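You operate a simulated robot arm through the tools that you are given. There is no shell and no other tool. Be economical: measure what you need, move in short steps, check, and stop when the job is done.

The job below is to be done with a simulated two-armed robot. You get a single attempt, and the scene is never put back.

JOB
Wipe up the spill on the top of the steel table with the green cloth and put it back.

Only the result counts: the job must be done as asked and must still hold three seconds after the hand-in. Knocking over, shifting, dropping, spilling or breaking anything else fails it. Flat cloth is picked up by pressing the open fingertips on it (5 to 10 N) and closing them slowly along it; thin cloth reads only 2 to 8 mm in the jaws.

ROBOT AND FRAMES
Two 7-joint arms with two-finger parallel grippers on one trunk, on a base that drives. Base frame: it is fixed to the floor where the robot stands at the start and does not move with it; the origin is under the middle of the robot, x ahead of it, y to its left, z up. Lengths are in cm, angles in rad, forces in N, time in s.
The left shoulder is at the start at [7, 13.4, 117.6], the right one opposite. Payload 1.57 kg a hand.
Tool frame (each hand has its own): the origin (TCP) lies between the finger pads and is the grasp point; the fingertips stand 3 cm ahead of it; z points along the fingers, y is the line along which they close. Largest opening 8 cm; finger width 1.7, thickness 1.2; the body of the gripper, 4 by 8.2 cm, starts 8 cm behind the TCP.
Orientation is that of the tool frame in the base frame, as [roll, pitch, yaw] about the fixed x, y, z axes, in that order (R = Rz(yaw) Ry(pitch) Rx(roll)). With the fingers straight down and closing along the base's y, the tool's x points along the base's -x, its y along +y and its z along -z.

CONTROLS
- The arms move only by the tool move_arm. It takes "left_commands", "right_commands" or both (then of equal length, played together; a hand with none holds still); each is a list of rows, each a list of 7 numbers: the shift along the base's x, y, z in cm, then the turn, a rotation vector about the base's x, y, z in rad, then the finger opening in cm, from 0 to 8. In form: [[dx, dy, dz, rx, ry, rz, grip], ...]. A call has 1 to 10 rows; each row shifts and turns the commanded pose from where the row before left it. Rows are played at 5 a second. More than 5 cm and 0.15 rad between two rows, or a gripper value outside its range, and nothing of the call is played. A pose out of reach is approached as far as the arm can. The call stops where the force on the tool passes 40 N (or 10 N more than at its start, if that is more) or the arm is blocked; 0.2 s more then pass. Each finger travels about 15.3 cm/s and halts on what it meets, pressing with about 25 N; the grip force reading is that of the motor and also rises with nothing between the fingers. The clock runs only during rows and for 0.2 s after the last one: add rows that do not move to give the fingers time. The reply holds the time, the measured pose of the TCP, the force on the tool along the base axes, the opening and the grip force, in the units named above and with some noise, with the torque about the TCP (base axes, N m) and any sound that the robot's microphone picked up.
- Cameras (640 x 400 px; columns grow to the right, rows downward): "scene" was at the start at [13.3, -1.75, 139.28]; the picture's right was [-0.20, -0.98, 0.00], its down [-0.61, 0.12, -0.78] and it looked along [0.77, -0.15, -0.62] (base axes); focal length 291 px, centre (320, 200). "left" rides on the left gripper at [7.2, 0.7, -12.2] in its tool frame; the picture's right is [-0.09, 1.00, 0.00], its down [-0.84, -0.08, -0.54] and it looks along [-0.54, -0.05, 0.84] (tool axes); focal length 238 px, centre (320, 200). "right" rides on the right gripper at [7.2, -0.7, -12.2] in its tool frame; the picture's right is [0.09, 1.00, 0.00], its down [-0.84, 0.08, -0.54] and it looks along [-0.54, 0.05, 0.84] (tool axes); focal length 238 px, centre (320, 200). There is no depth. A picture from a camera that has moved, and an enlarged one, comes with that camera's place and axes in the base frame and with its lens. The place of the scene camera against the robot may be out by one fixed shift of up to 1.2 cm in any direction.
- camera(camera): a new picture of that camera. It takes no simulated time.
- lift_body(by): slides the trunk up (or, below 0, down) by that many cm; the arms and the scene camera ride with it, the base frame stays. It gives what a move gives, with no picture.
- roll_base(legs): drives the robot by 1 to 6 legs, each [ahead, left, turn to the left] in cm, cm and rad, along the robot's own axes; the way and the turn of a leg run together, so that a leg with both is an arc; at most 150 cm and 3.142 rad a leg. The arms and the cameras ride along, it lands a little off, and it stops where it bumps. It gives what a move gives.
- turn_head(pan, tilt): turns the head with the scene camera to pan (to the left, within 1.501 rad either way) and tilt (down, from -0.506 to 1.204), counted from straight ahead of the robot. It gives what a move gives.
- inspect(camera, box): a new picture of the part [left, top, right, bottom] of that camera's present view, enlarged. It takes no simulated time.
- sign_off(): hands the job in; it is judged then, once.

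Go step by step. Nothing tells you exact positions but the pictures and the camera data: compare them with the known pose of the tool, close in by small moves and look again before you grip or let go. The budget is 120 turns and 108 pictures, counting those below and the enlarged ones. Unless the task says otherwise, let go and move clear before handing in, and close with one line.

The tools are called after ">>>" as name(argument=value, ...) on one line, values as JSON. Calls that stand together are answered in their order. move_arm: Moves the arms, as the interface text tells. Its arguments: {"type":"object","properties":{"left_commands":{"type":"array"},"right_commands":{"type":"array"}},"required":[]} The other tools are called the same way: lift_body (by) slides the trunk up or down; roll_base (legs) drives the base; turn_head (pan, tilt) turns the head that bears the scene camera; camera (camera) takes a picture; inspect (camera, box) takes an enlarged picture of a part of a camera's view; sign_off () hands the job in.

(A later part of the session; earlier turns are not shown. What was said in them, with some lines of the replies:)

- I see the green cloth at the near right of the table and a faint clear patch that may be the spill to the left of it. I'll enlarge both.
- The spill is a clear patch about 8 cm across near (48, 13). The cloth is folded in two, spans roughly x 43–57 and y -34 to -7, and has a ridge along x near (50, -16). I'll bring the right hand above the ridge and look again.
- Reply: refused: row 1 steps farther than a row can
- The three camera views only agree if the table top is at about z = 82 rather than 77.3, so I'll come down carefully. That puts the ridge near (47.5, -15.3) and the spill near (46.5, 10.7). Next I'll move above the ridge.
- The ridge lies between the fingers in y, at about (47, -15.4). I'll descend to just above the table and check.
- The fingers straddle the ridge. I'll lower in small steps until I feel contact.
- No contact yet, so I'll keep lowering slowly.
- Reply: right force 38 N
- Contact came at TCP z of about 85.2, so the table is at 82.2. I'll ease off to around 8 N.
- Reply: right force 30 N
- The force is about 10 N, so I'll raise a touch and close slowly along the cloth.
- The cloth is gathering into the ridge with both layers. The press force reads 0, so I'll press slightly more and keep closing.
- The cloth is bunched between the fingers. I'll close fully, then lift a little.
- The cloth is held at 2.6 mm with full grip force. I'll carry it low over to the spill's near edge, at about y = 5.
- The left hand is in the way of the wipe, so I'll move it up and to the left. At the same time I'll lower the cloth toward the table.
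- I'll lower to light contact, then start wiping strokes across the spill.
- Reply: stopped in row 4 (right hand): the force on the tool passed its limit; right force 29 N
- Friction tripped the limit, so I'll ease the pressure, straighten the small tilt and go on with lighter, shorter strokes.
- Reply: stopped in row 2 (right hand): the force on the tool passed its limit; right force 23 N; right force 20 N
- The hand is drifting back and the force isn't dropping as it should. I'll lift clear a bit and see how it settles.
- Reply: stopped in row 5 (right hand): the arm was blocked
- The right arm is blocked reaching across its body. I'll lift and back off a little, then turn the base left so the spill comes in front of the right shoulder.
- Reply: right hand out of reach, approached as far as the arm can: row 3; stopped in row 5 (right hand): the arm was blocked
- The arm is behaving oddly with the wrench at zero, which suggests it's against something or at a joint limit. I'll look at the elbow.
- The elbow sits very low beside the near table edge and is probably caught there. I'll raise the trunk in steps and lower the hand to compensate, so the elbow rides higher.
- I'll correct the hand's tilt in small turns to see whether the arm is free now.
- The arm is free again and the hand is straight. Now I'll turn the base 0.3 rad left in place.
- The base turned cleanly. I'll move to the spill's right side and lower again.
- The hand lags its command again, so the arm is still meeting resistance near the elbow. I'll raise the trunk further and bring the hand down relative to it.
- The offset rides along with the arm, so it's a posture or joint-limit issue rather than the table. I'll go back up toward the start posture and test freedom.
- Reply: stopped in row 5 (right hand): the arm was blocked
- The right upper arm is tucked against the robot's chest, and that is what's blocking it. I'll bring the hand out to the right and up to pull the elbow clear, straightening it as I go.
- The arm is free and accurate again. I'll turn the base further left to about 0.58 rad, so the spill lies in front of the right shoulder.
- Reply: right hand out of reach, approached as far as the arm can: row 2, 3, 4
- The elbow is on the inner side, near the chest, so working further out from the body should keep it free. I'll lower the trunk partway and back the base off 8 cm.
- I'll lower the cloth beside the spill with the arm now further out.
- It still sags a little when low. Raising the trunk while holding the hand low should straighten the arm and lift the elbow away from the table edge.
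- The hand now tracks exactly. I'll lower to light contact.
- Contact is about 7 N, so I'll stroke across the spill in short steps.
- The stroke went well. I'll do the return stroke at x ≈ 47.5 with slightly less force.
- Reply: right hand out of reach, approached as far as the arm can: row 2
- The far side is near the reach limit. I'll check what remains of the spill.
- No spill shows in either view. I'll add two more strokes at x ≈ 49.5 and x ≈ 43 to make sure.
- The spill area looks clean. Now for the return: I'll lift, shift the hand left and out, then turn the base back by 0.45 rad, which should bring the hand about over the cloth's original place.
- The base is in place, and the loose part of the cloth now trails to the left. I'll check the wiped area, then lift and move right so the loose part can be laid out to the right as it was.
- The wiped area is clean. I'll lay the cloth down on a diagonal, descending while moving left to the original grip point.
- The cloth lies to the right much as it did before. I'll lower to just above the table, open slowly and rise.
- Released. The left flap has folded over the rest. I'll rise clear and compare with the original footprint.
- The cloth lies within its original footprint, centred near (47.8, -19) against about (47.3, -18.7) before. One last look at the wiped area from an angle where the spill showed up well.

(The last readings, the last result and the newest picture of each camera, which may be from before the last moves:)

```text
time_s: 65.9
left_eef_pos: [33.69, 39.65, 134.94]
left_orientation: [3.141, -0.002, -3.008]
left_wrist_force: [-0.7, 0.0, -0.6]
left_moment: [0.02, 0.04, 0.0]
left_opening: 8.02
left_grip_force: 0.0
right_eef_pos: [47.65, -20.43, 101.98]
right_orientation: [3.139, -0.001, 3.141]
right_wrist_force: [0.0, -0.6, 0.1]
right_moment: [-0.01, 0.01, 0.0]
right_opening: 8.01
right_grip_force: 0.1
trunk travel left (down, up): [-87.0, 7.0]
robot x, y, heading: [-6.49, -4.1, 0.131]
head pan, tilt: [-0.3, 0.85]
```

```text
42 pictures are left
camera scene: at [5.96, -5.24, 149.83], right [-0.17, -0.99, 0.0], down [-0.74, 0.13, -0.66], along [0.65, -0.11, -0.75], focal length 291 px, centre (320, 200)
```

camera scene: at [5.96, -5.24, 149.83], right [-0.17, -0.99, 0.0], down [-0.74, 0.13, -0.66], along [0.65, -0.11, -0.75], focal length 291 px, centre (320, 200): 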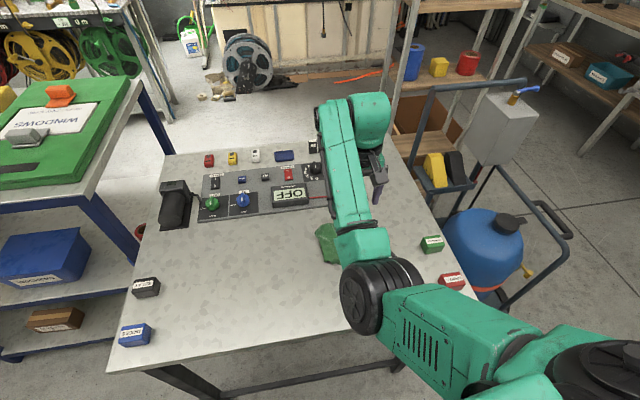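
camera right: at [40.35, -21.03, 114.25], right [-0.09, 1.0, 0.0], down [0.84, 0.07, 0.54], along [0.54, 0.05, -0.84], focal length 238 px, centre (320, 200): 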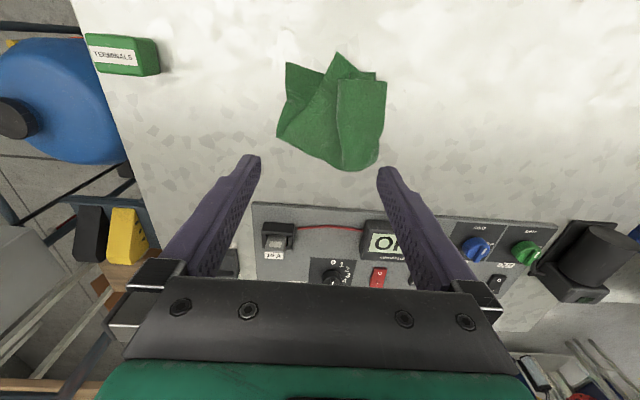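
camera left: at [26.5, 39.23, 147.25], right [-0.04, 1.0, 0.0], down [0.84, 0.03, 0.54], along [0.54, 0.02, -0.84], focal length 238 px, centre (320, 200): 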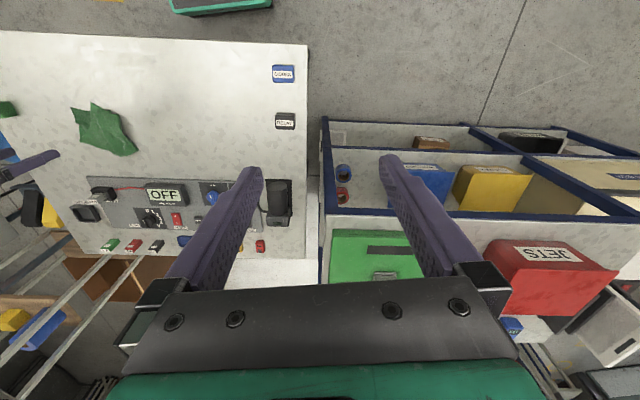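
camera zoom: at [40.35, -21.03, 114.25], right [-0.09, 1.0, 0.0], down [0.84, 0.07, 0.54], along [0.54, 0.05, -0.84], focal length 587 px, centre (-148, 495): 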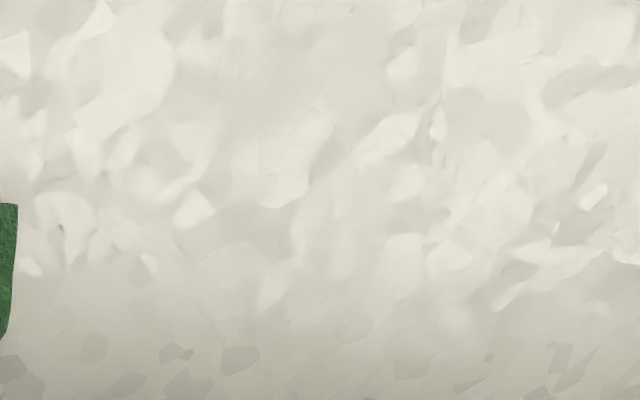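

One small streak in the reflection needs a closer look before I hand in.

>>> inspect(camera="right", box=[500, 10, 620, 85])

>>> inspect(camera="scene", box=[170, 210, 340, 340])

>>> inspect(camera="left", box=[110, 40, 290, 170])

```text
5.33 times, centred on (560, 48) of right
camera zoom: at [40.35, -21.03, 114.25], right [-0.09, 1.0, 0.0], down [0.84, 0.07, 0.54], along [0.54, 0.05, -0.84], focal length 1271 px, centre (-960, 1013)
```

zoom: 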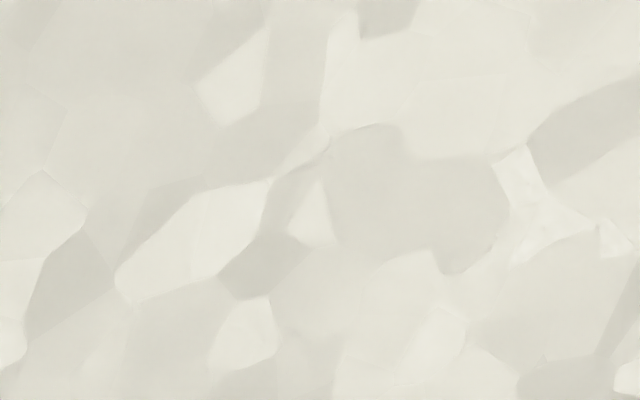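

```text
3.08 times, centred on (255, 275) of scene
camera zoom: at [5.96, -5.24, 149.83], right [-0.17, -0.99, 0.0], down [-0.74, 0.13, -0.66], along [0.65, -0.11, -0.75], focal length 896 px, centre (520, -31)
```

zoom: 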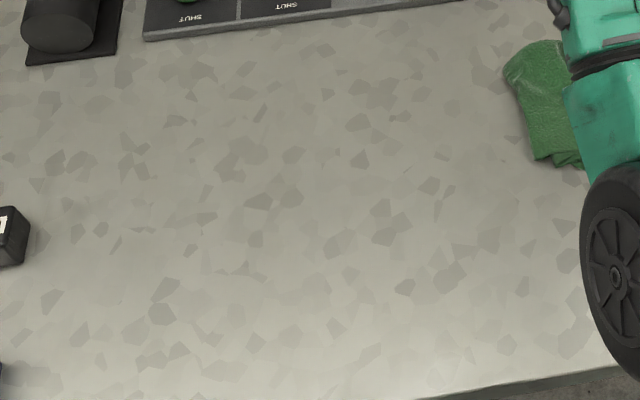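

```text
3.08 times, centred on (200, 105) of left
camera zoom: at [26.5, 39.23, 147.25], right [-0.04, 1.0, 0.0], down [0.84, 0.03, 0.54], along [0.54, 0.02, -0.84], focal length 733 px, centre (689, 492)
```

zoom: 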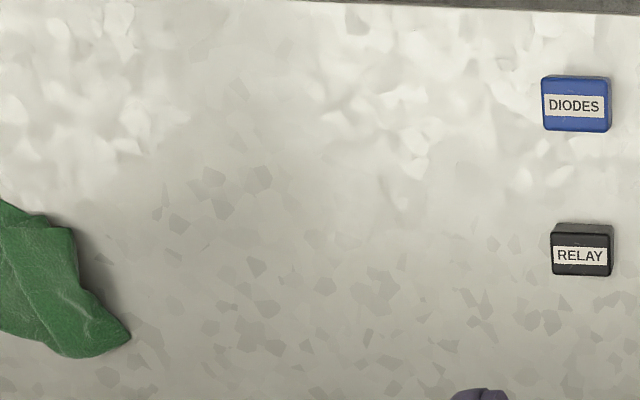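

The streak was only a reflection. The table is clean in all three views, the cloth is back in place and the hands are clear, so I'm handing in.

>>> sign_off()

```text
The job is handed in.
```

I wiped up the spill with the green cloth and put the cloth back. It's centred within about 1 cm of where it was, but more bunched up than at the start because one flap folded over. No spill shows in any of the three camera views, nothing else on the table looks moved, and both hands are clear.
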